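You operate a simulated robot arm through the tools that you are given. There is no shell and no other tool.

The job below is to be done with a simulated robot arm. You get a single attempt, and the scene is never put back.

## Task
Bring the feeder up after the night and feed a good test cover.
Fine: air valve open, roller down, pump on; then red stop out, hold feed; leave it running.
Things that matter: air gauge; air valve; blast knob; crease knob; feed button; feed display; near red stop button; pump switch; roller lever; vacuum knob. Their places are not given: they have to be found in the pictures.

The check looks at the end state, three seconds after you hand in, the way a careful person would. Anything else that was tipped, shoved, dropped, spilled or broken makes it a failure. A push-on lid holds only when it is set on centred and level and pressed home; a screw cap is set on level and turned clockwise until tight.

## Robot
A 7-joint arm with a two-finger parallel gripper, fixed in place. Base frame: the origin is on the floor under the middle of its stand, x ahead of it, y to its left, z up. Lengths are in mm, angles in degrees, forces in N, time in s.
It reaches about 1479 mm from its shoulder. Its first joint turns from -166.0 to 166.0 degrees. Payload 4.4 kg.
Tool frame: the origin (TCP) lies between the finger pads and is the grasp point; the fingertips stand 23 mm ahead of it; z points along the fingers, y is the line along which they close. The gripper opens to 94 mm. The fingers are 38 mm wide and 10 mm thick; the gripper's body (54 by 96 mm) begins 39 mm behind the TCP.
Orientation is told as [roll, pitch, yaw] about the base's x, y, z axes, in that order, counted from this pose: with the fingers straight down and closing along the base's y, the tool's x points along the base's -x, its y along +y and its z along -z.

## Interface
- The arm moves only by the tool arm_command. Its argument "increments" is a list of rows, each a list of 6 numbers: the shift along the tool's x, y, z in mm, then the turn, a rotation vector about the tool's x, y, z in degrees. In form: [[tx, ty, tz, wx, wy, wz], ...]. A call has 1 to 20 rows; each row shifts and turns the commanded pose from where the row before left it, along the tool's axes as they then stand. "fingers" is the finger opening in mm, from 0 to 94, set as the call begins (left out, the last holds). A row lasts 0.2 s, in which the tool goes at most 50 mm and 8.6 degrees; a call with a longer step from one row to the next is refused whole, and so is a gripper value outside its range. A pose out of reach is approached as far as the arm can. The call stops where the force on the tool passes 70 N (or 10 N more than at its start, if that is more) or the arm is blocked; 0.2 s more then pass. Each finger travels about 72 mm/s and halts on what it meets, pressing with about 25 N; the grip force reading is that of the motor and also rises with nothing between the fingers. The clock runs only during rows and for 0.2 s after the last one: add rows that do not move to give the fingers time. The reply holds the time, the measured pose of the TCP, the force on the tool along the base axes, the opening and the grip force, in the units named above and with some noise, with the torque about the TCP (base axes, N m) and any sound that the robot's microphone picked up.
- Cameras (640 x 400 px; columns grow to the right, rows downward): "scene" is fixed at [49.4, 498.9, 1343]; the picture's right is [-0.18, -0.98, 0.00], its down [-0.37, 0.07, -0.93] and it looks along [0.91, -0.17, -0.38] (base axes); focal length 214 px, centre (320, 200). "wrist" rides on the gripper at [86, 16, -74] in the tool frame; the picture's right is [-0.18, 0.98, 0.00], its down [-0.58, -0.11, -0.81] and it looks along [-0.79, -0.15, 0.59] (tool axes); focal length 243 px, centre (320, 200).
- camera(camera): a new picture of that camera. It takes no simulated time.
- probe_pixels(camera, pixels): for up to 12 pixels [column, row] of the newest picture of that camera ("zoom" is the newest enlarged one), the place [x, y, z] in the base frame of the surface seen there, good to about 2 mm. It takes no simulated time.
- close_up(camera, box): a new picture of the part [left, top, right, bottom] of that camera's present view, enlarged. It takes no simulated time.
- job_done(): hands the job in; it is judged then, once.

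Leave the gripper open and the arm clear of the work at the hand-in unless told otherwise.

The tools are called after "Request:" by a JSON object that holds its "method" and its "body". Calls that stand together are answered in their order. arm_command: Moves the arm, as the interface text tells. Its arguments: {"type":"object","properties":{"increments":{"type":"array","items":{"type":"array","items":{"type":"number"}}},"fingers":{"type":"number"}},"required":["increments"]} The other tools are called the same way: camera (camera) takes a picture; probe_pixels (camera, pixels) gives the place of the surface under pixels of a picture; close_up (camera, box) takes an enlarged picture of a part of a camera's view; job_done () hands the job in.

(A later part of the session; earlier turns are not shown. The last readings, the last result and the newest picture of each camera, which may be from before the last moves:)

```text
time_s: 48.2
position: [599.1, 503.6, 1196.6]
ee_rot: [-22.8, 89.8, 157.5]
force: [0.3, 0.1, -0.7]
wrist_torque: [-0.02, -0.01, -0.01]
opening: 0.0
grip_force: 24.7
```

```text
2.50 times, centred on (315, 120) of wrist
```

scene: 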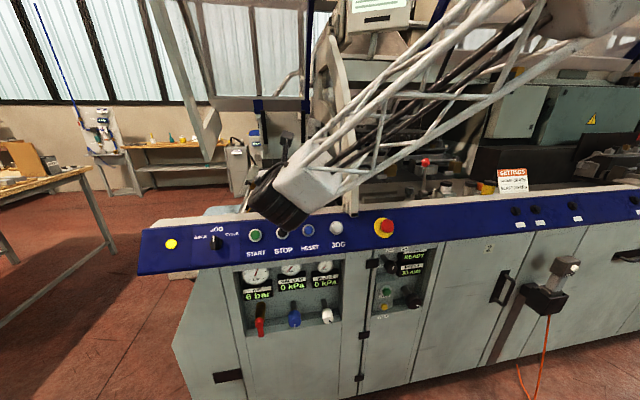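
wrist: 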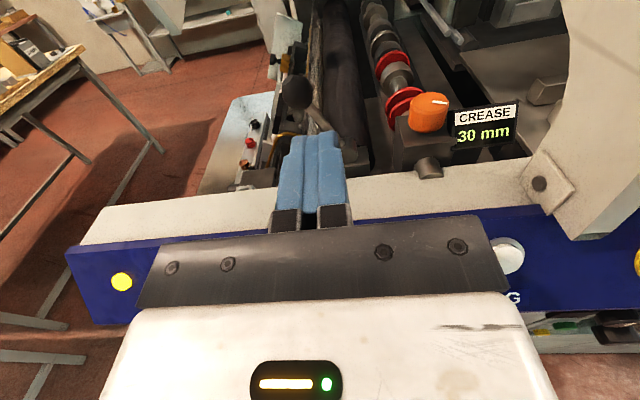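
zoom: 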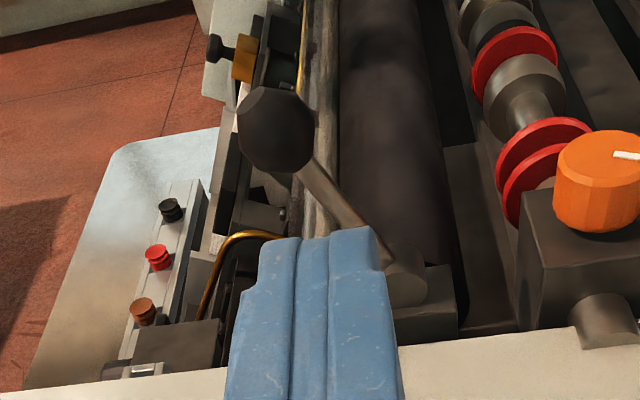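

The forearm is at x≈300–350, well clear. The ball centre is about (781,537,1147), radius ≈18. I'll go forward to the right side of the ball, then push left (+y) gently to test.

Request:
{"method": "arm_command", "body": {"increments": [[0, 4, 0, 0, 0, 0], [0, 0, 44, 0, 0, 0], [0, 0, 44, 0, 0, 0], [0, 0, 44, 0, 0, 0], [0, 0, 44, 0, 0, 0], [-35, 0, 0, 0, 0, 0]]}}

Request:
{"method": "camera", "body": {"camera": "wrist"}}

```text
time_s: 49.6
position: [777.6, 500.7, 1159.1]
ee_rot: [-29.8, 89.9, 150.4]
force: [-0.4, 0.5, 0.2]
wrist_torque: [0.04, 0.05, -0.02]
opening: 0.0
grip_force: 24.9
```

```text
taken
```

wrist: 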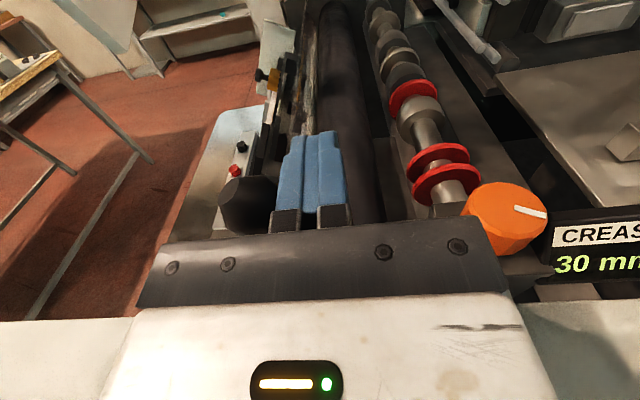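

The ball is just left of the fingers at (248,205). Pushing left about 22 mm while dipping slightly along the arc.

Request:
{"method": "arm_command", "body": {"increments": [[0, -6, 0, 0, 0, 0], [-1, -5, 0, 0, 0, 0], [-2, -5, 0, 0, 0, 0], [-3, -6, 0, 0, 0, 0], [-3, -6, 0, 0, 0, 0]]}}

Request:
{"method": "camera", "body": {"camera": "wrist"}}

```text
time_s: 50.4
position: [778.0, 509.4, 1157.7]
ee_rot: [-54.4, 89.9, 125.4]
force: [-10.4, -30.5, 4.5]
wrist_torque: [-0.29, 0.1, 0.1]
opening: 0.0
grip_force: 24.7
stopped in row 3: the force on the tool passed its limit at 85 N (the readings are from after the stop); the commanded pose is now the measured one
```

```text
taken
```

wrist: 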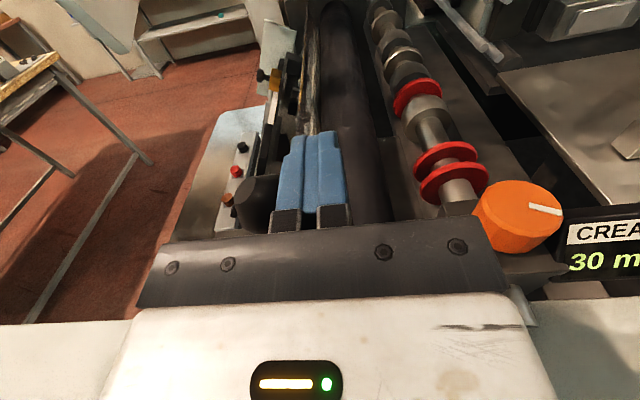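

Blocked to the left (85 N), the ball didn't move. So the lever swings to the right. I go over the ball to its left side and push from there.

Request:
{"method": "arm_command", "body": {"increments": [[0, 8, 0, 0, 0, 0], [35, 0, 0, 0, 0, 0], [30, 0, 0, 0, 0, 0], [0, -40, 0, 0, 0, 0], [0, -36, 0, 0, 0, 0], [-35, 0, 0, 0, 0, 0], [-27, 0, 0, 0, 0, 0]]}}

Request:
{"method": "camera", "body": {"camera": "wrist"}}

```text
time_s: 52.0
position: [774.9, 577.8, 1159.9]
ee_rot: [-48.3, 90.0, 131.6]
force: [0.2, 0.0, 0.5]
wrist_torque: [0.01, 0.06, -0.01]
opening: 0.0
grip_force: 24.9
```

```text
taken
```

wrist: 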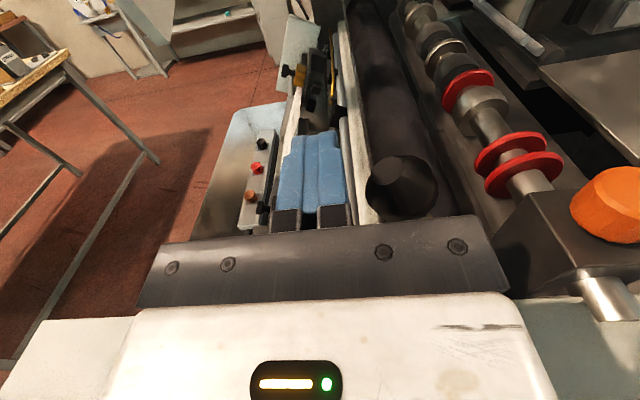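

The ball is now to the right at (400,185). Pushing right 50 mm.

Request:
{"method": "arm_command", "body": {"increments": [[0, 10, 0, 0, 0, 0], [0, 8, 0, 0, 0, 0], [0, 8, 0, 0, 0, 0], [0, 8, 0, 0, 0, 0], [0, 8, 0, 0, 0, 0], [0, 8, 0, 0, 0, 0]]}}

Request:
{"method": "camera", "body": {"camera": "wrist"}}

```text
time_s: 53.4
position: [777.3, 529.2, 1159.5]
ee_rot: [-28.9, 89.9, 151.0]
force: [-1.3, 0.2, 0.4]
wrist_torque: [0.01, -0.04, 0.01]
opening: 0.0
grip_force: 24.8
```

```text
taken
```

wrist: 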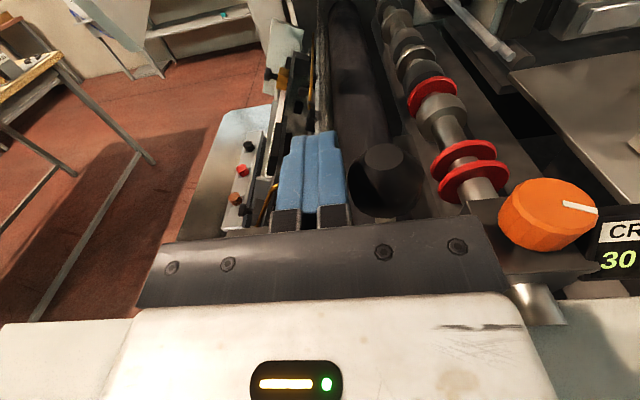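

The ball has moved right and separated from the fingers — it may have snapped over. Probing it.

Request:
{"method": "probe_pixels", "body": {"camera": "wrist", "pixels": [[380, 155], [380, 185], [365, 190], [400, 190], [385, 210]]}}

Request:
{"method": "close_up", "body": {"camera": "wrist", "box": [280, 100, 480, 240]}}

Request:
{"method": "camera", "body": {"camera": "scene"}}

```text
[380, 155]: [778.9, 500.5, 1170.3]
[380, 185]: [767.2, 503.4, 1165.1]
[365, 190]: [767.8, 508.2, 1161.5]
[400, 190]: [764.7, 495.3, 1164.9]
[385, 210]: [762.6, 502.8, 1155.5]
```

```text
2.86 times, centred on (380, 170) of wrist
```

zoom: 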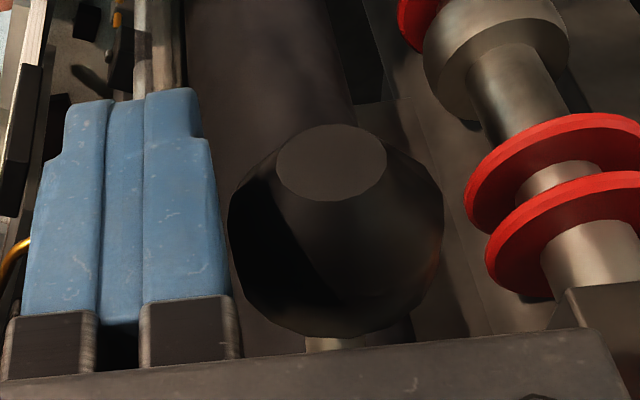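

```text
taken
```

scene: 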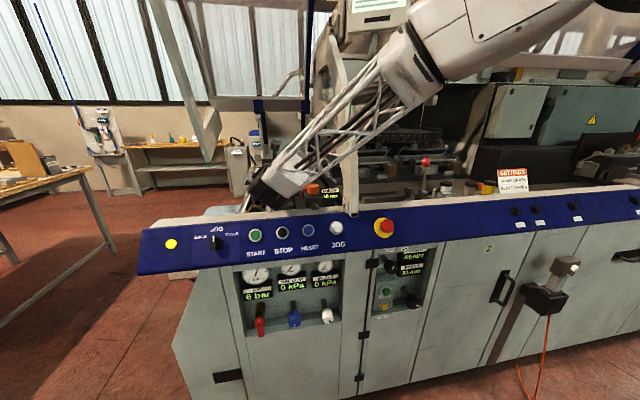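

The ball is at y≈500 (lever nearly vertical) and still touching the fingers. Continuing right in small steps.

Request:
{"method": "arm_command", "body": {"increments": [[0, 8, 0, 0, 0, 0], [0, 8, 0, 0, 0, 0], [0, 8, 0, 0, 0, 0], [0, 8, 0, 0, 0, 0], [0, 8, 0, 0, 0, 0], [-2, 8, 0, 0, 0, 0]]}}

Request:
{"method": "camera", "body": {"camera": "wrist"}}

```text
time_s: 54.8
position: [776.2, 481.4, 1157.8]
ee_rot: [-63.4, 90.0, 116.6]
force: [4.5, 12.7, 0.4]
wrist_torque: [0.16, -0.04, 0.05]
opening: 0.2
grip_force: 25.2
```

```text
taken
```

wrist: 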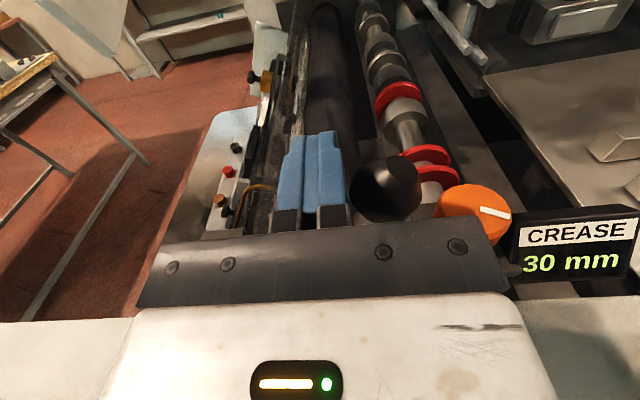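

Force is rising to 13 N, ball still moving. Continue gently to find the stop.

Request:
{"method": "arm_command", "body": {"increments": [[-2, 5, 0, 0, 0, 0], [-2, 5, 0, 0, 0, 0], [-3, 5, 0, 0, 0, 0]]}}

Request:
{"method": "camera", "body": {"camera": "wrist"}}

Request:
{"method": "close_up", "body": {"camera": "wrist", "box": [280, 100, 520, 270]}}

```text
time_s: 55.2
position: [776.7, 481.4, 1158.5]
ee_rot: [-136.0, 89.9, 44.4]
force: [5.4, 31.6, -5.9]
wrist_torque: [0.44, -0.06, 0.12]
opening: 0.1
grip_force: 24.9
stopped in row 2: the force on the tool passed its limit at 83 N (the readings are from after the stop); the commanded pose is now the measured one
```

```text
taken
```

wrist: 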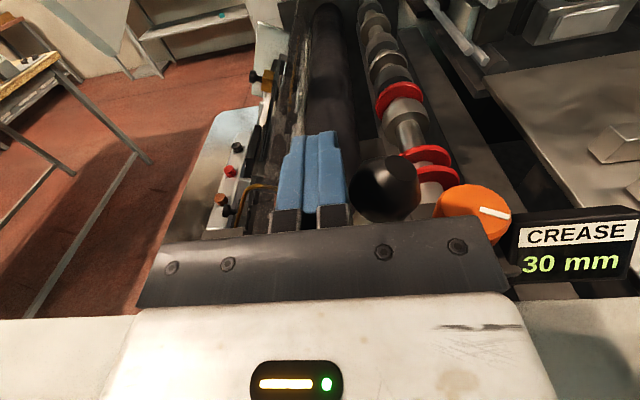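

```text
2.35 times, centred on (400, 185) of wrist
```

zoom: 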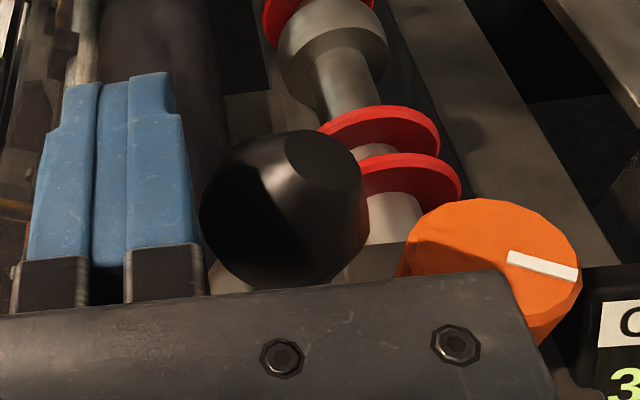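

The lever is at its right-hand stop (from about +25° to −25°). I back off to the left, lift and retreat, then compare the roller with the earlier picture.

Request:
{"method": "arm_command", "body": {"increments": [[0, -8, 0, 0, 0, 0], [0, -8, 0, 0, 0, 0], [40, 0, 0, 0, 0, 0], [40, 0, 0, 0, 0, 0], [0, 0, -45, 0, 0, 0], [0, 0, -45, 0, 0, 0], [0, 0, -45, 0, 0, 0], [0, 0, -45, 0, 0, 0], [0, 0, -45, 0, 0, 0], [0, 0, -45, 0, 0, 0], [0, 0, -45, 0, 0, 0]]}}

Request:
{"method": "camera", "body": {"camera": "wrist"}}

Request:
{"method": "camera", "body": {"camera": "scene"}}

```text
time_s: 57.6
position: [460.4, 493.7, 1239.5]
ee_rot: [-133.2, 89.9, 46.9]
force: [0.0, -1.0, -0.7]
wrist_torque: [0.0, 0.02, 0.01]
opening: 0.1
grip_force: 25.2
```

```text
taken
```

wrist: 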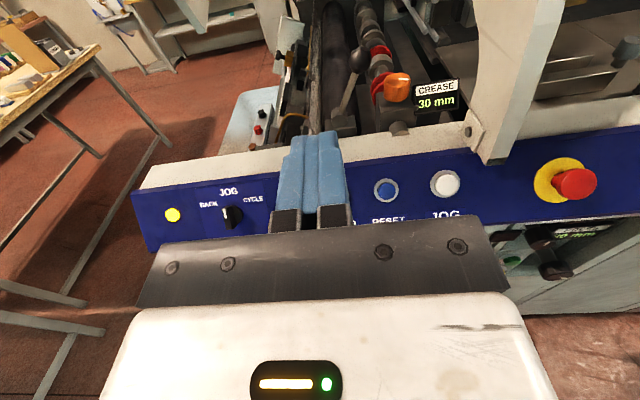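

```text
taken
```

scene: 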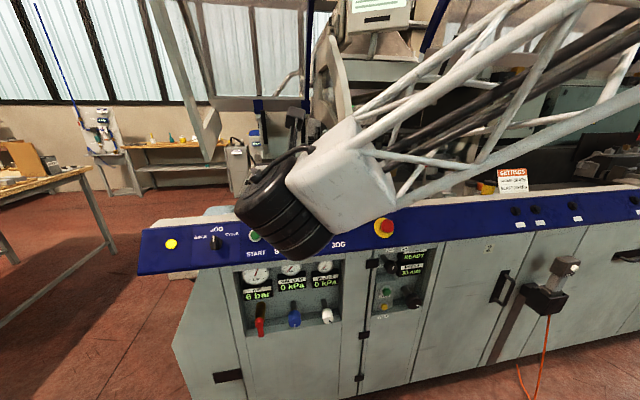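

Request:
{"method": "close_up", "body": {"camera": "wrist", "box": [270, 0, 480, 150]}}

Request:
{"method": "close_up", "body": {"camera": "scene", "box": [365, 240, 435, 315]}}

```text
2.67 times, centred on (375, 75) of wrist
```

zoom: 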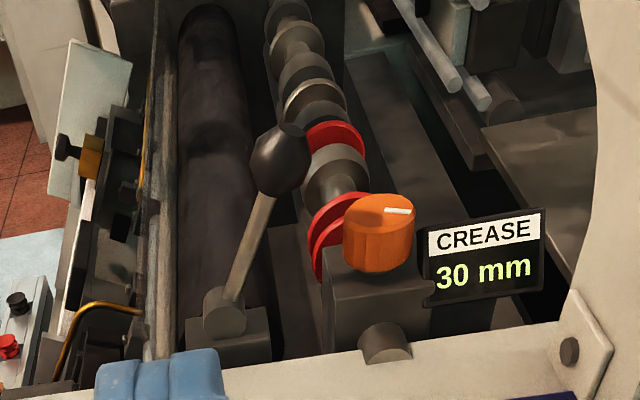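

```text
5.33 times, centred on (400, 278) of scene
```

zoom: 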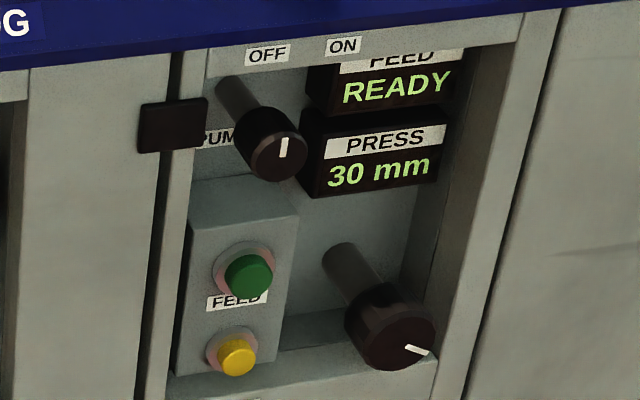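

The lever now leans right; to see if the roller dropped, I probe its top surface (before: (957,492,1037)).

Request:
{"method": "probe_pixels", "body": {"camera": "wrist", "pixels": [[335, 75], [335, 60], [335, 45], [340, 60], [330, 60], [325, 60], [345, 60], [335, 90], [335, 30], [345, 80]]}}

```text
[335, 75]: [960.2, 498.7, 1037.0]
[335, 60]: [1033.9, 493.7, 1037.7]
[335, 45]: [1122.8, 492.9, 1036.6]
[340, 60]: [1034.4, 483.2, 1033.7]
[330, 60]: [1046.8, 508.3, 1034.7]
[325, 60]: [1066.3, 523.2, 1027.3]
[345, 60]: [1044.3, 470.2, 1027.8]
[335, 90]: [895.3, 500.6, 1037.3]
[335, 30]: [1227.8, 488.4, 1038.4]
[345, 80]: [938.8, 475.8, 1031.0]
```

Request:
{"method": "probe_pixels", "body": {"camera": "wrist", "pixels": [[337, 117], [325, 122], [337, 133], [353, 122], [322, 130], [360, 60], [372, 60], [378, 40], [350, 95], [360, 55]]}}

Request:
{"method": "close_up", "body": {"camera": "wrist", "box": [310, 90, 400, 150]}}

```text
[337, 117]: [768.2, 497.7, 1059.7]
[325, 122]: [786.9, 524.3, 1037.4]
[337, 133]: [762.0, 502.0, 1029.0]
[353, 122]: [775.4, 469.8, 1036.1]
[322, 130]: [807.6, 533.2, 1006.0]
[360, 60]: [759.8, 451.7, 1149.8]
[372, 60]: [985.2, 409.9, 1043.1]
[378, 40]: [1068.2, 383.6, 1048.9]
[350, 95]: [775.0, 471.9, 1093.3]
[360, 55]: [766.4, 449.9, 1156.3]
```

```text
6.67 times, centred on (355, 120) of wrist
```

zoom: 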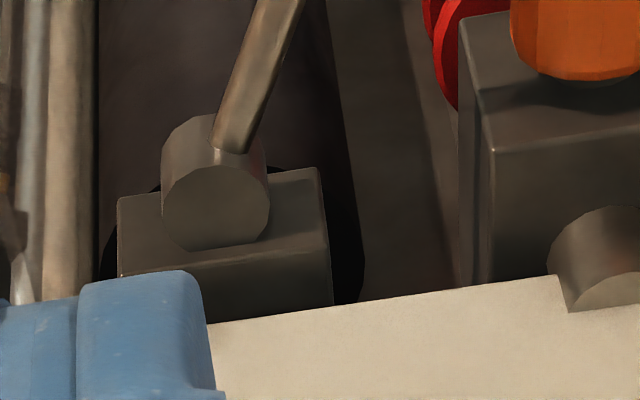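

No labels there. The lever was on one stop and is now on the other, so it has been thrown. Next comes the pump switch near (587,133,856). I move sideways to y≈133 in steps and then down, watching the arm.

Request:
{"method": "arm_command", "body": {"increments": [[0, 45, 0, 0, 0, 0], [0, 45, 0, 0, 0, 0], [0, 45, 0, 0, 0, 0], [0, 45, 0, 0, 0, 0], [0, 45, 0, 0, 0, 0], [0, 45, 0, 0, 0, 0], [0, 45, 0, 0, 0, 0], [0, 45, 0, 0, 0, 0], [-45, 0, 0, 0, 0, 0], [-45, 0, 0, 0, 0, 0], [-45, 0, 0, 0, 0, 0], [-45, 0, 0, 0, 0, 0]], "fingers": 60}}

Request:
{"method": "camera", "body": {"camera": "wrist"}}

Request:
{"method": "camera", "body": {"camera": "scene"}}

```text
time_s: 60.2
position: [463.1, 135.0, 1060.4]
ee_rot: [-129.5, 89.9, 50.7]
force: [0.2, -0.1, 0.2]
wrist_torque: [-0.02, -0.01, -0.01]
opening: 59.8
grip_force: 0.0
```

```text
taken
```

wrist: 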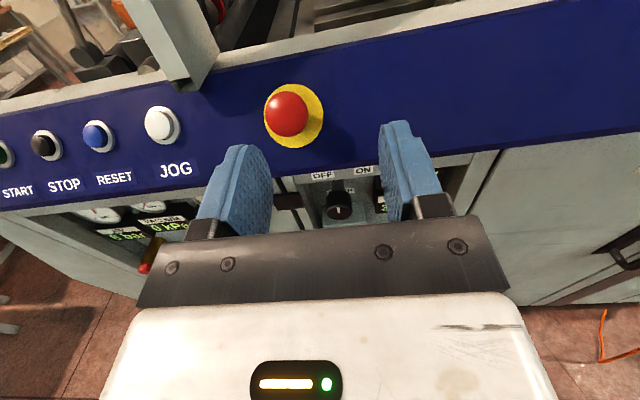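

```text
taken
```

scene: 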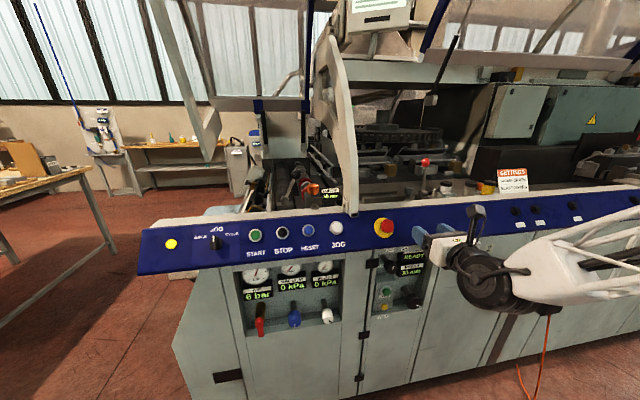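

The pump knob with OFF/ON labels is at about (337,208) in the wrist view, and the red stop at (288,113). I zoom on both and probe the knob and its surroundings.

Request:
{"method": "close_up", "body": {"camera": "wrist", "box": [280, 150, 400, 225]}}

Request:
{"method": "close_up", "body": {"camera": "wrist", "box": [240, 70, 350, 160]}}

Request:
{"method": "probe_pixels", "body": {"camera": "wrist", "pixels": [[338, 212], [328, 210], [350, 208], [340, 190], [288, 112], [300, 112], [310, 130], [275, 135], [287, 95], [290, 200], [320, 175], [362, 170]]}}

```text
5.33 times, centred on (340, 188) of wrist
```

zoom: 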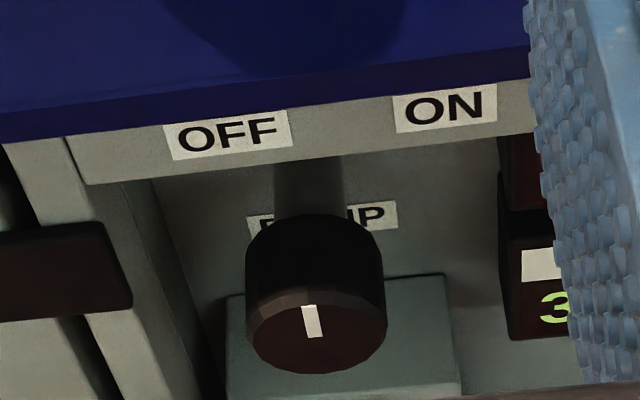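

```text
4.44 times, centred on (295, 115) of wrist
```

zoom: 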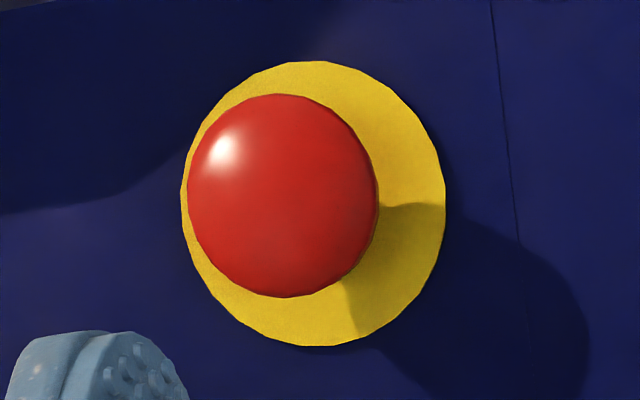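

```text
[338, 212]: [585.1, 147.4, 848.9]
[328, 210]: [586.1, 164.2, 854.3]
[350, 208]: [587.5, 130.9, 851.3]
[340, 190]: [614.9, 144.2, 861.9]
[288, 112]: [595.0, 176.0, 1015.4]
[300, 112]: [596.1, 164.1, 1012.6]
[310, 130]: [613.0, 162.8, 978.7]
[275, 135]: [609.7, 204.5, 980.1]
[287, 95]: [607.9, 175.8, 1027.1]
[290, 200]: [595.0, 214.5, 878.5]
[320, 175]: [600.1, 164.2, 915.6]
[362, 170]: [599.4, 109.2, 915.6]
```

I probe the mark's ends on the pump knob and the nearby display box edges in the enlarged view.

Request:
{"method": "close_up", "body": {"camera": "wrist", "box": [300, 160, 380, 225]}}

Request:
{"method": "probe_pixels", "body": {"camera": "zoom", "pixels": [[316, 300], [316, 340], [310, 315], [306, 305], [230, 250], [400, 250], [315, 200], [560, 250], [480, 150], [540, 330]]}}

Request:
{"method": "probe_pixels", "body": {"camera": "scene", "pixels": [[412, 257], [409, 271], [400, 272], [404, 268], [395, 253], [390, 275], [396, 266], [393, 262]]}}

```text
6.15 times, centred on (340, 192) of wrist
```

zoom: 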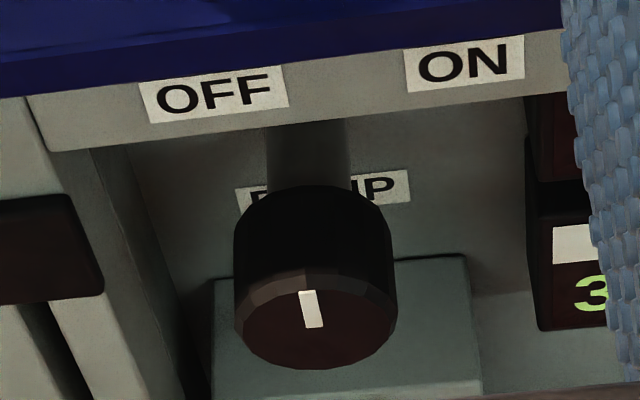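

```text
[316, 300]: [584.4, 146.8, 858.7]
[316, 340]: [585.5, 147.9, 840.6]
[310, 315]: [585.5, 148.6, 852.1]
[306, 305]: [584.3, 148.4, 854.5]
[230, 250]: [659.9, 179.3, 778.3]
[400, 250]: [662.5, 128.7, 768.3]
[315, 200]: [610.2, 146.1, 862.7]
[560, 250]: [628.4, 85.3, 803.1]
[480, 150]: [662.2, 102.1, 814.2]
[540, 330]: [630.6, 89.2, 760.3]
```

```text
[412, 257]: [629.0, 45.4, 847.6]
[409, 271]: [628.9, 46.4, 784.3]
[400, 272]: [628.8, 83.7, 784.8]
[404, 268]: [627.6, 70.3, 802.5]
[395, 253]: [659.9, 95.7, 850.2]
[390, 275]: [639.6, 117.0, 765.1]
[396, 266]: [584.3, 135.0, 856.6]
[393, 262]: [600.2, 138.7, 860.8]
```

Knob face centre ≈(585,147,847), radius ≈20, mark pointing up toward OFF; displays sit back at x≈628. I lower to that height, stop short at x≈530 and check alignment.

Request:
{"method": "arm_command", "body": {"increments": [[0, -12, 0, 0, 0, 0], [-43, 0, 0, 0, 0, 0], [-43, 0, 0, 0, 0, 0], [-43, 0, 0, 0, 0, 0], [-43, 0, 0, 0, 0, 0], [-41, 0, 0, 0, 0, 0], [0, 0, 35, 0, 0, 0], [0, 0, 30, 0, 0, 0]], "fingers": 54}}

Request:
{"method": "camera", "body": {"camera": "wrist"}}

Request:
{"method": "camera", "body": {"camera": "scene"}}

```text
time_s: 62.0
position: [530.1, 145.2, 842.9]
ee_rot: [-122.9, 90.0, 57.3]
force: [0.4, 0.2, -0.2]
wrist_torque: [-0.01, -0.01, -0.05]
opening: 54.0
grip_force: 0.0
```

```text
taken
```

wrist: 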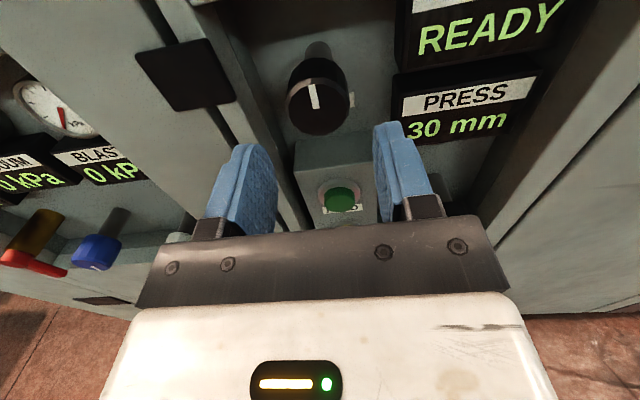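

```text
taken
```

scene: 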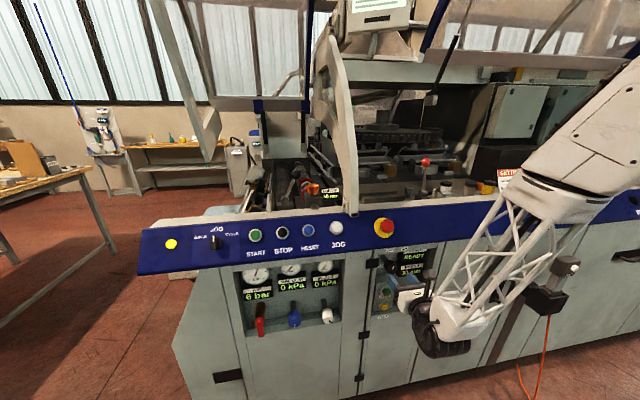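

I probe the forearm's distance from the machine and the JOG pendant at right, and the knob centre in the wrist view at (318,107).

Request:
{"method": "probe_pixels", "body": {"camera": "scene", "pixels": [[500, 230], [540, 200], [580, 170], [565, 265], [545, 300], [480, 270], [535, 230], [520, 290]]}}

Request:
{"method": "probe_pixels", "body": {"camera": "wrist", "pixels": [[318, 107], [290, 107], [346, 107], [318, 86], [318, 128], [316, 97], [317, 88], [340, 198], [330, 205]]}}

Request:
{"method": "close_up", "body": {"camera": "wrist", "box": [250, 30, 390, 220]}}

```text
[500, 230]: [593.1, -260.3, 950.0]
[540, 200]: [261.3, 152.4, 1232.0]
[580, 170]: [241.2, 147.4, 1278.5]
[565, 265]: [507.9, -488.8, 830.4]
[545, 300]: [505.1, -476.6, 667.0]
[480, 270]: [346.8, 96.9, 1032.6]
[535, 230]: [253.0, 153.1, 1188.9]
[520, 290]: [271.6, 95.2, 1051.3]
```

```text
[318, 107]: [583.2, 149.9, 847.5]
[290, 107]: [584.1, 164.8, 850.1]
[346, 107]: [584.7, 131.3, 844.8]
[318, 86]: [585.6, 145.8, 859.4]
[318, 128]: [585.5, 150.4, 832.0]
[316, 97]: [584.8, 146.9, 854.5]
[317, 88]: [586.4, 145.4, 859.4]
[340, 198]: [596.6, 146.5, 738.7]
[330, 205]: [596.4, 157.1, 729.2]
```

```text
2.11 times, centred on (320, 125) of wrist
```

zoom: 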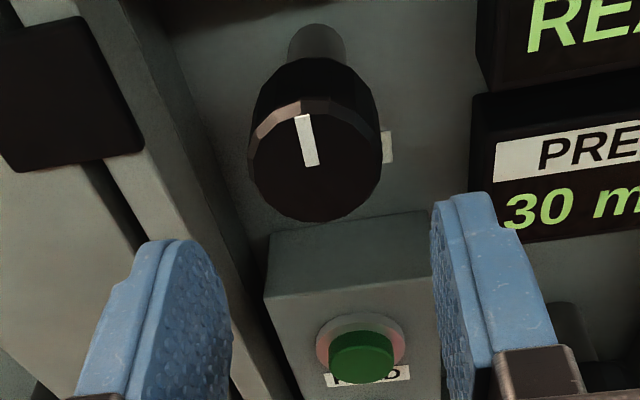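

Clear. The knob centre is (585,148,846). I adjust by 3 mm and move forward 50 mm to straddle the knob, then grip it.

Request:
{"method": "arm_command", "body": {"increments": [[3, -3, 0, 0, 0, 0], [0, 0, 25, 0, 0, 0], [0, 0, 25, 0, 0, 0], [0, 0, 0, 0, 0, 0]]}}

Request:
{"method": "camera", "body": {"camera": "wrist"}}

Request:
{"method": "arm_command", "body": {"increments": [[0, 0, 0, 0, 0, 0], [0, 0, 0, 0, 0, 0], [0, 0, 0, 0, 0, 0]], "fingers": 28}}

Request:
{"method": "camera", "body": {"camera": "wrist"}}

```text
time_s: 63.0
position: [580.3, 150.1, 847.7]
ee_rot: [-128.8, 89.9, 51.5]
force: [-0.3, 0.5, -0.1]
wrist_torque: [-0.02, -0.02, -0.01]
opening: 53.9
grip_force: 0.1
```

```text
taken
```

wrist: 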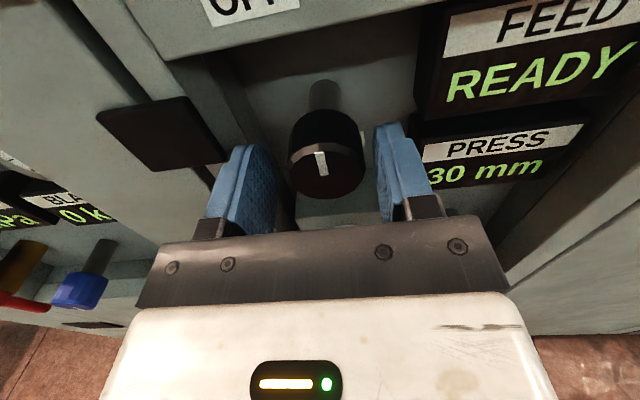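

```text
time_s: 63.8
position: [580.8, 149.8, 846.8]
ee_rot: [-121.1, 90.0, 59.2]
force: [14.7, -33.9, -1.1]
wrist_torque: [-0.08, 0.1, -0.32]
opening: 43.4
grip_force: 17.4
```

```text
taken
```

wrist: 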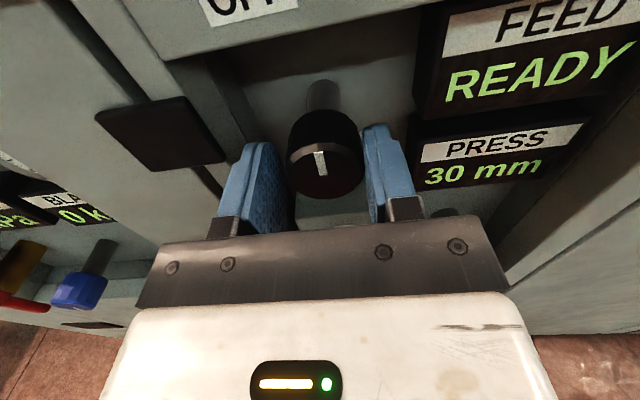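

Only the right finger touches (opening 43.4, −34 N in y), so the tool is ~4 mm too far left. I reopen, shift right 3.7 mm and close again.

Request:
{"method": "arm_command", "body": {"increments": [[0, 0, 0, 0, 0, 0], [0, 3.7, 0, 0, 0, 0], [0, 0, 0, 0, 0, 0]], "fingers": 52}}

Request:
{"method": "arm_command", "body": {"increments": [[0, 0, 0, 0, 0, 0], [0, 0, 0, 0, 0, 0], [0, 0, 0, 0, 0, 0]], "fingers": 26}}

Request:
{"method": "camera", "body": {"camera": "wrist"}}

```text
time_s: 64.6
position: [579.1, 146.5, 845.3]
ee_rot: [-131.5, 89.9, 48.6]
force: [-0.3, -0.5, -0.2]
wrist_torque: [-0.02, 0.02, -0.01]
opening: 52.0
grip_force: 0.0
```

```text
time_s: 65.4
position: [580.0, 146.8, 847.8]
ee_rot: [-146.2, 89.9, 34.1]
force: [-6.8, 56.8, -2.8]
wrist_torque: [0.17, 0.24, 0.65]
opening: 39.6
grip_force: 45.1
```

```text
taken
```

wrist: 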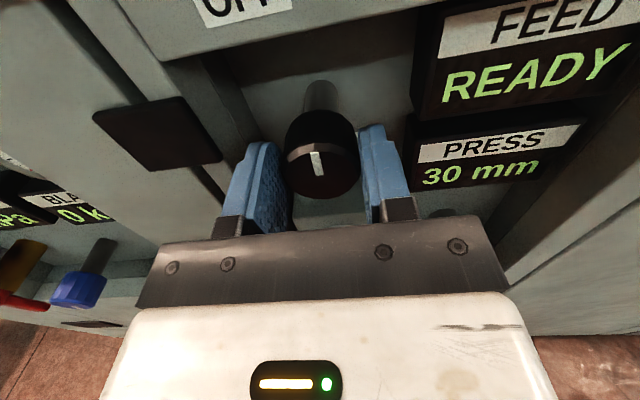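

Both fingers grip now (39.6 mm) but there's +57 N side load; I ease 1.5 mm back left while gripping.

Request:
{"method": "arm_command", "body": {"increments": [[0, -1.2, 0, 0, 0, 0], [0, 0, 0, 0, 0, 0]]}}

```text
time_s: 66.0
position: [579.2, 147.5, 848.0]
ee_rot: [-140.6, 89.9, 39.7]
force: [14.1, 35.7, -5.2]
wrist_torque: [0.1, 0.0, 0.07]
opening: 39.8
grip_force: 45.1
```

Request:
{"method": "arm_command", "body": {"increments": [[0, -1.8, 0, 0, 0, 0], [0, 0, 0, 0, 0, 0]]}}

```text
time_s: 66.6
position: [578.9, 147.7, 847.7]
ee_rot: [-126.4, 89.9, 53.7]
force: [32.3, -15.4, -2.1]
wrist_torque: [-0.06, -0.41, -0.74]
opening: 39.8
grip_force: 45.2
```

Balanced now. Turning clockwise (toward ON) 24° first.

Request:
{"method": "arm_command", "body": {"increments": [[0, 0, 0, 0, 0, 8], [0, 0, 0, 0, 0, 8], [0, 0, 0, 0, 0, 8]]}}

Request:
{"method": "camera", "body": {"camera": "wrist"}}

```text
time_s: 67.4
position: [575.4, 148.9, 844.6]
ee_rot: [-89.4, 66.0, 90.8]
force: [-2.7, -27.7, -19.9]
wrist_torque: [0.01, 0.8, -0.38]
opening: 40.8
grip_force: 16.9
```

```text
taken
```

wrist: 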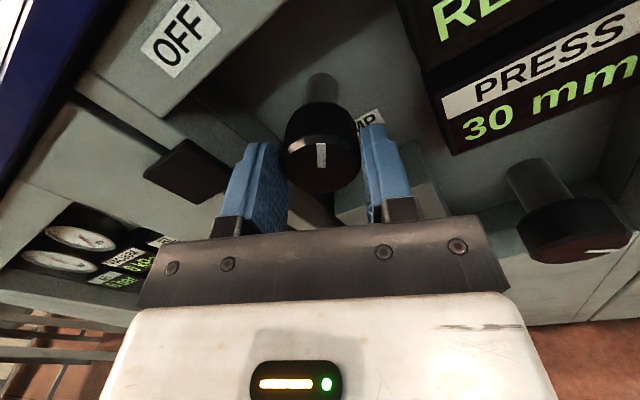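

The knob turns with the gripper (its mark stays aligned with the tool). Continuing 32° more, nudging forward slightly.

Request:
{"method": "arm_command", "body": {"increments": [[0, 1, 1, 0, 0, 8], [0, 0.5, 1, 0, 0, 8], [0, 0, 1, 0, 0, 8], [0, 0, 0, 0, 0, 8]]}}

Request:
{"method": "camera", "body": {"camera": "wrist"}}

Request:
{"method": "close_up", "body": {"camera": "scene", "box": [225, 240, 440, 340]}}

```text
time_s: 68.4
position: [582.5, 147.3, 847.1]
ee_rot: [-90.1, 33.8, 90.1]
force: [-1.8, -36.8, -24.0]
wrist_torque: [-0.5, 0.43, -0.67]
opening: 43.7
grip_force: 20.1
```

```text
taken
```

wrist: 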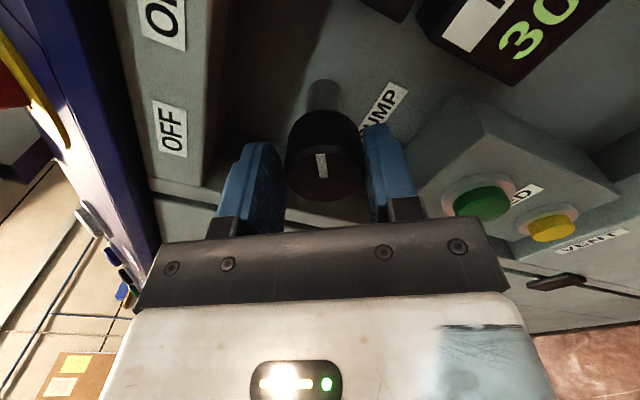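

```text
2.98 times, centred on (332, 290) of scene
```

zoom: 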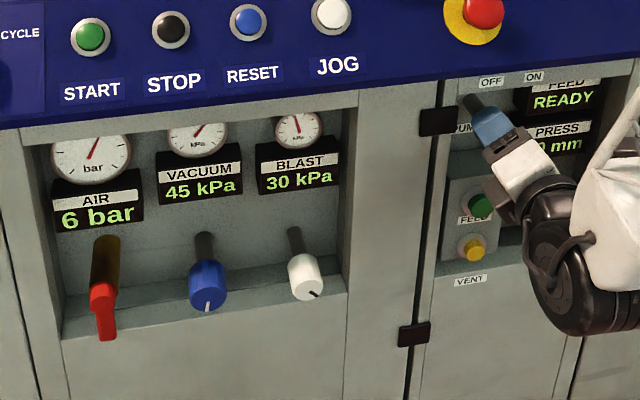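

Pump is on: VACUUM 45 kPa, BLAST 30 kPa. I turn a further 8° to see whether there's a stop, then release and check the knob stays.

Request:
{"method": "arm_command", "body": {"increments": [[0, 0, 0, 0, 0, 6]]}}

Request:
{"method": "camera", "body": {"camera": "wrist"}}

```text
time_s: 68.8
position: [582.0, 147.2, 846.8]
ee_rot: [-90.2, 27.9, 90.2]
force: [7.7, -32.1, -28.7]
wrist_torque: [-0.36, 0.31, -0.46]
opening: 44.0
grip_force: 20.1
```

```text
taken
```

wrist: 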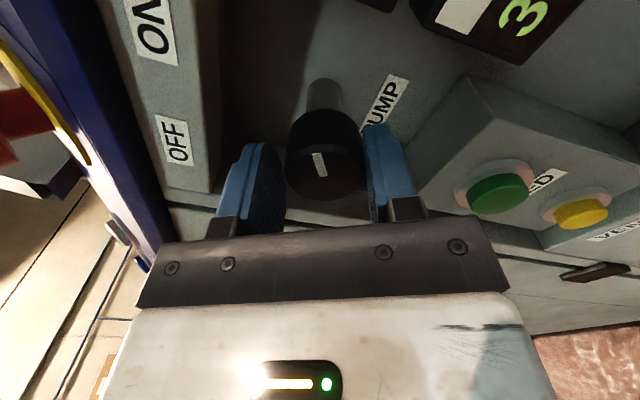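

The mark no longer follows the gripper, so the switch is at its stop. Releasing and backing off.

Request:
{"method": "arm_command", "body": {"increments": [[0, 0, 0, 0, 0, 0], [0, 0, 0, 0, 0, 0], [0, 0, -40, 0, 0, 0], [0, 0, -40, 0, 0, 0], [0, 0, -40, 0, 0, 0]], "fingers": 62}}

Request:
{"method": "close_up", "body": {"camera": "scene", "box": [225, 240, 440, 340]}}

Request:
{"method": "camera", "body": {"camera": "wrist"}}

```text
time_s: 70.0
position: [459.2, 147.6, 848.4]
ee_rot: [-90.1, 28.0, 90.2]
force: [-0.3, 0.4, -0.1]
wrist_torque: [0.04, -0.01, -0.02]
opening: 61.9
grip_force: 0.0
```

```text
2.98 times, centred on (332, 290) of scene
```

zoom: 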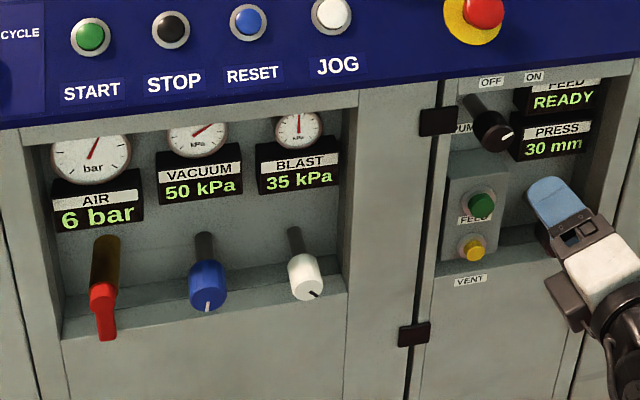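

```text
taken
```

wrist: 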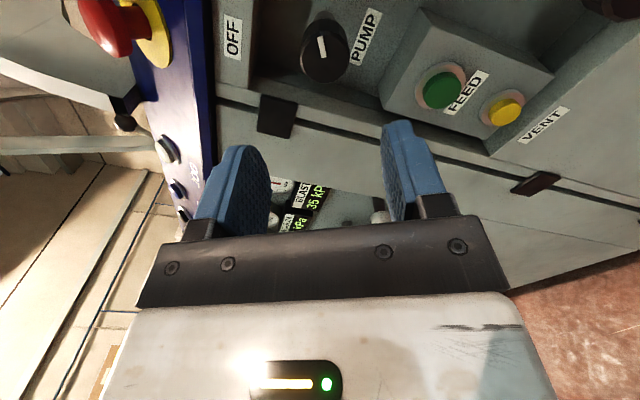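

The gauges have ramped to VACUUM 50 kPa and BLAST 35 kPa, exactly as on the card. Let me verify with a tighter zoom, and look at the red stop side-on at wrist (115,25).

Request:
{"method": "close_up", "body": {"camera": "scene", "box": [270, 260, 345, 300]}}

Request:
{"method": "close_up", "body": {"camera": "wrist", "box": [60, 0, 220, 90]}}

Request:
{"method": "close_up", "body": {"camera": "scene", "box": [350, 205, 440, 320]}}

Request:
{"method": "close_up", "body": {"camera": "scene", "box": [260, 150, 360, 215]}}

```text
8.53 times, centred on (308, 280) of scene
```

zoom: 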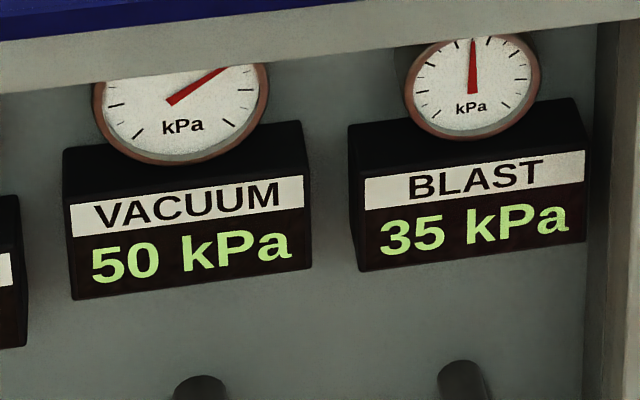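

```text
4.00 times, centred on (140, 45) of wrist
```

zoom: 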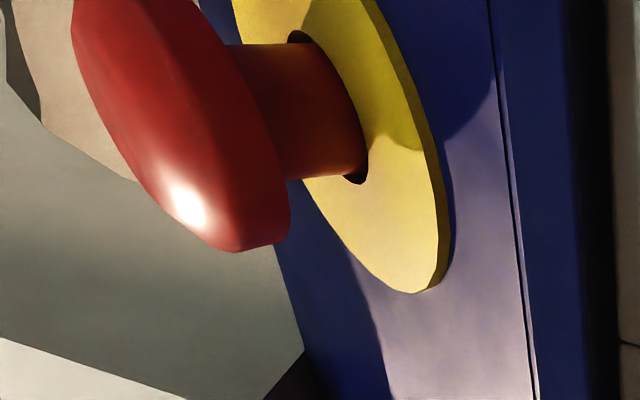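

```text
3.48 times, centred on (395, 262) of scene
```

zoom: 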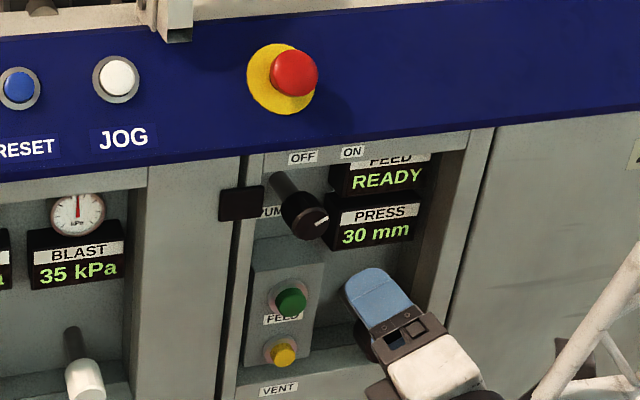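

```text
6.15 times, centred on (310, 182) of scene
```

zoom: 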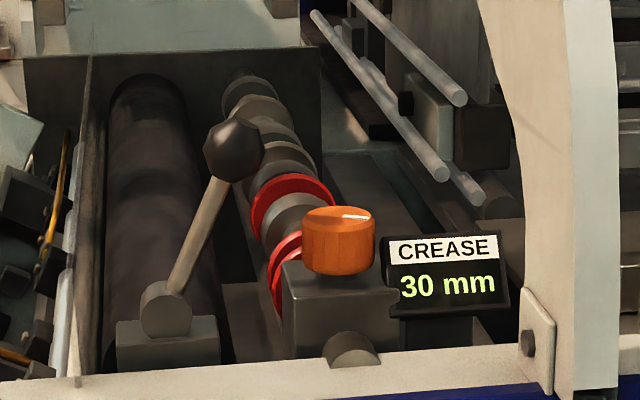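

All readings match the card, and the crease still says 30 mm. Now the red stop: I probe its head, the ring and the blue panel to get the geometry and see how far out it stands.

Request:
{"method": "probe_pixels", "body": {"camera": "scene", "pixels": [[360, 225], [360, 240], [415, 220], [415, 232], [370, 228], [384, 226], [380, 226], [389, 226], [384, 221], [384, 232], [378, 234], [371, 222]]}}

Request:
{"method": "close_up", "body": {"camera": "scene", "box": [365, 210, 405, 245]}}

Request:
{"method": "probe_pixels", "body": {"camera": "wrist", "pixels": [[115, 35], [135, 30], [165, 60], [150, 10], [100, 30], [95, 20], [118, 50], [190, 80], [192, 20]]}}

```text
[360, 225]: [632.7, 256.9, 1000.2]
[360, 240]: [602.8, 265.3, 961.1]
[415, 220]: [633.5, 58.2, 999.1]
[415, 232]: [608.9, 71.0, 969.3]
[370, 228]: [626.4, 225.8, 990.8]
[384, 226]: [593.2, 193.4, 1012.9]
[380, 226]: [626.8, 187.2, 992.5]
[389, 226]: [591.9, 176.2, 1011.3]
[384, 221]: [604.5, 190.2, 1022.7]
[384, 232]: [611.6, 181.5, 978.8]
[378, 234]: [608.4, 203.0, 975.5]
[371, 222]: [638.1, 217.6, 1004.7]
```

```text
11.43 times, centred on (385, 228) of scene
```

zoom: 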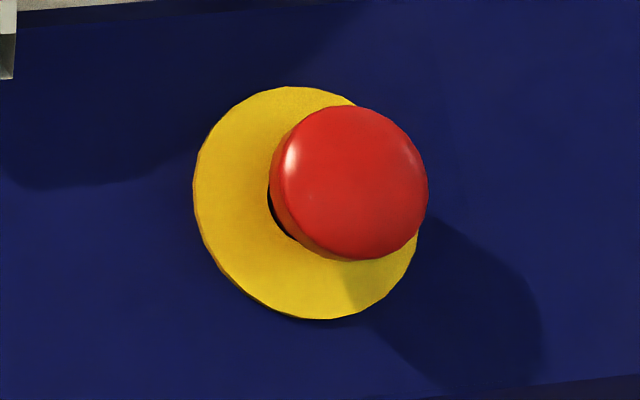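

```text
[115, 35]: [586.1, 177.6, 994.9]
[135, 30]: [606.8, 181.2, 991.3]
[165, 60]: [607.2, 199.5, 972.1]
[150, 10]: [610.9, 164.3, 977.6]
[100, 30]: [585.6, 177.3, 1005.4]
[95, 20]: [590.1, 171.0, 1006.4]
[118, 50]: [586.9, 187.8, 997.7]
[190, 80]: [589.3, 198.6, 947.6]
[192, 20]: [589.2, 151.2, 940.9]
```

The panel normal is about (−0.79, 0, 0.61) and the head's front stands ≈40 mm off the panel on a visible neck. I'll roll back to camera-up, pitch 37° down so the tool axis is square to the panel, and stand off about 100 mm in front of the red button.

Request:
{"method": "arm_command", "body": {"increments": [[0, 0, 0, 0, 0, -7.75], [0, 0, 0, 0, 0, -7.75], [0, 0, 0, 0, 0, -7.75], [0, 0, 0, 0, 0, -7.75], [0, 0, 0, 0, 0, -7.75], [0, 0, 0, 0, 0, -7.75], [0, 0, 0, 0, 0, -7.75], [0, 0, 0, 0, 0, -7.75], [0, 0, 0, 0, -7.48, 0], [0, 0, 0, 0, -7.48, 0], [0, 0, 0, 0, -7.48, 0], [0, 0, 0, 0, -7.48, 0], [0, 0, 0, 0, -7.48, 0]]}}

Request:
{"method": "arm_command", "body": {"increments": [[41.7, -6.5, -17.9, 0, 0, 0], [41.7, -6.5, -17.9, 0, 0, 0], [41.7, -6.5, -17.9, 0, 0, 0], [41.7, -6.5, -17.9, 0, 0, 0], [41.7, -6.5, -17.9, 0, 0, 0]]}}

Request:
{"method": "camera", "body": {"camera": "wrist"}}

Request:
{"method": "camera", "body": {"camera": "scene"}}

```text
time_s: 72.8
position: [462.0, 146.4, 846.6]
ee_rot: [-0.1, 52.5, -179.7]
force: [-0.3, -0.5, 0.3]
wrist_torque: [0.03, -0.02, -0.02]
opening: 61.8
grip_force: 0.1
```

```text
time_s: 74.0
position: [517.2, 179.3, 1067.1]
ee_rot: [-0.2, 52.5, -179.9]
force: [0.1, -0.5, 0.2]
wrist_torque: [0.0, 0.0, -0.05]
opening: 62.2
grip_force: 0.0
```

```text
taken
```

wrist: 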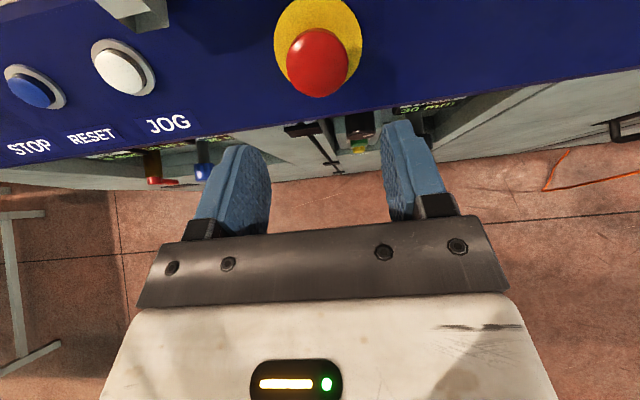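

```text
taken
```

scene: 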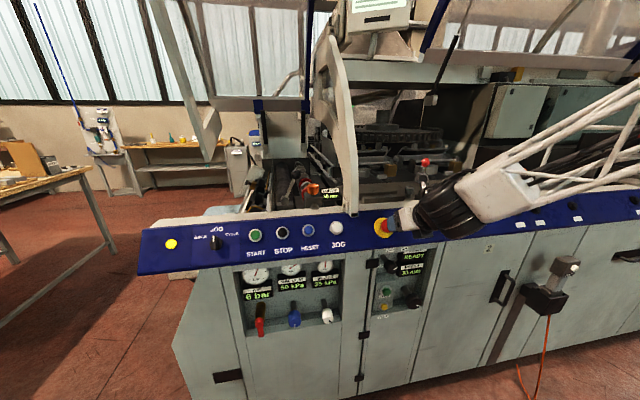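

The red head is at (318,63) in line with the fingers. I probe its edges to refine its axis.

Request:
{"method": "probe_pixels", "body": {"camera": "wrist", "pixels": [[318, 63], [290, 63], [345, 63], [318, 34], [318, 92], [318, 80], [300, 50], [335, 50], [318, 10], [280, 40], [355, 40]]}}

Request:
{"method": "close_up", "body": {"camera": "wrist", "box": [260, 0, 380, 110]}}

```text
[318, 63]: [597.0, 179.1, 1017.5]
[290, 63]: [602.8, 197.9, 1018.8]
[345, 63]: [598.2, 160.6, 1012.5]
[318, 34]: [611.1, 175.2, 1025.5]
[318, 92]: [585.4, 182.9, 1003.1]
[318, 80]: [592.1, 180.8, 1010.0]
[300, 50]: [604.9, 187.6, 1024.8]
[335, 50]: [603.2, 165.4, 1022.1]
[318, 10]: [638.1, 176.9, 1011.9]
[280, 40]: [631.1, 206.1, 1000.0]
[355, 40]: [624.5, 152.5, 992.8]
```

```text
3.64 times, centred on (320, 55) of wrist
```

zoom: 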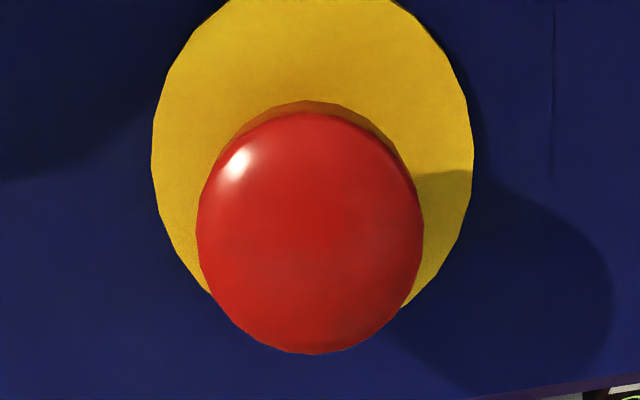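

Head centre is at y≈179.5, about 7 mm higher along the panel than my tool axis. I shift up 7 mm and go forward 97 mm so the fingers straddle the head with the tips ≈13 mm off the panel.

Request:
{"method": "arm_command", "body": {"increments": [[7, 0, 0, 0, 0, 0], [0, 0, 35, 0, 0, 0], [0, 0, 35, 0, 0, 0], [0, 0, 27, 0, 0, 0], [0, 0, 0, 0, 0, 0]]}}

Request:
{"method": "camera", "body": {"camera": "wrist"}}

```text
time_s: 75.2
position: [598.3, 182.2, 1013.1]
ee_rot: [-0.2, 52.7, -179.8]
force: [1.1, -0.3, -0.2]
wrist_torque: [-0.03, -0.02, -0.03]
opening: 62.0
grip_force: 0.1
```

```text
taken
```

wrist: 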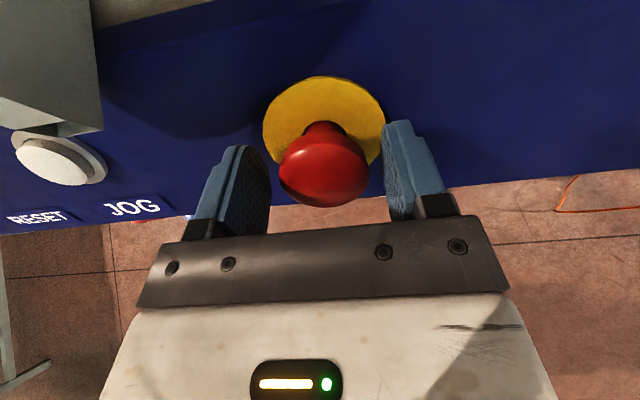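

The head sits between the fingers. Closing gently on it.

Request:
{"method": "arm_command", "body": {"increments": [[0, 0, 0, 0, 0, 0], [0, 0, 0, 0, 0, 0], [0, 0, 0, 0, 0, 0]], "fingers": 28}}

Request:
{"method": "camera", "body": {"camera": "wrist"}}

```text
time_s: 76.0
position: [598.2, 181.1, 1012.9]
ee_rot: [-0.3, 52.6, -179.9]
force: [3.1, -38.4, 1.7]
wrist_torque: [-0.21, -0.48, -0.13]
opening: 44.8
grip_force: 18.9
```

```text
taken
```

wrist: 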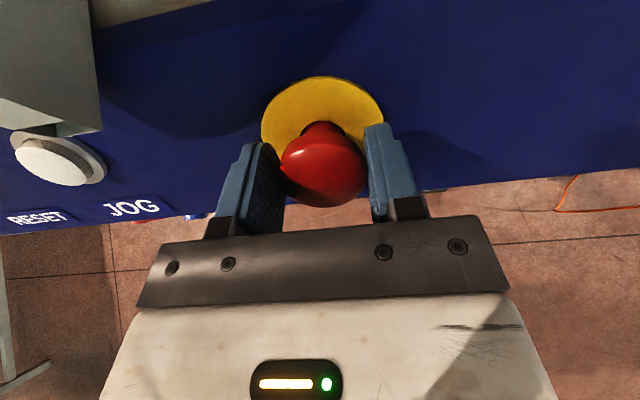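

Right finger touches first; I shift right 2 mm as it closes.

Request:
{"method": "arm_command", "body": {"increments": [[0, 2.2, 0, 0, 0, 0], [0, 0, 0, 0, 0, 0], [0, 0, 0, 0, 0, 0]]}}

Request:
{"method": "camera", "body": {"camera": "wrist"}}

```text
time_s: 76.8
position: [596.9, 180.3, 1012.5]
ee_rot: [-0.3, 52.5, -179.8]
force: [4.1, 5.2, -2.0]
wrist_torque: [0.21, 0.01, -0.24]
opening: 42.7
grip_force: 45.5
```

```text
taken
```

wrist: 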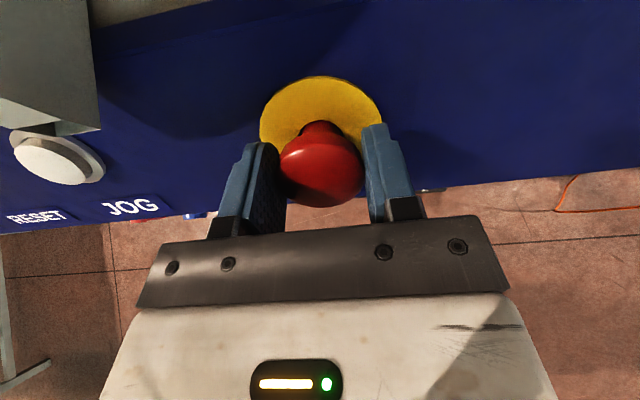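

Gripped evenly (42.7 mm). Now pulling out gently 6 mm along the button's axis.

Request:
{"method": "arm_command", "body": {"increments": [[0, 0, -3, 0, 0, 0], [0, 0, -3, 0, 0, 0]]}}

Request:
{"method": "camera", "body": {"camera": "wrist"}}

```text
time_s: 77.4
position: [592.7, 180.2, 1017.4]
ee_rot: [-0.1, 52.8, -179.6]
force: [-5.7, 59.1, -0.6]
wrist_torque: [0.32, 0.1, 0.32]
opening: 42.8
grip_force: 44.9
```

```text
taken
```

wrist: 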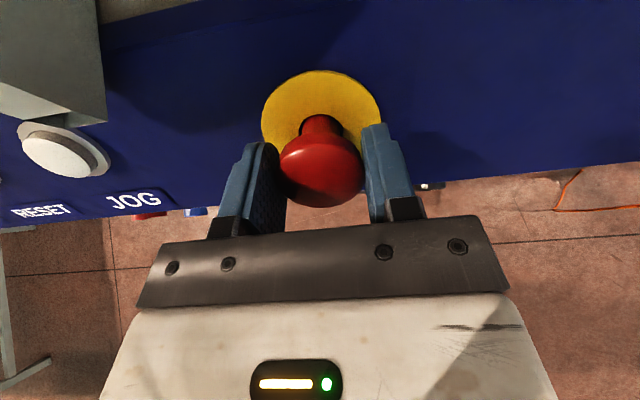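

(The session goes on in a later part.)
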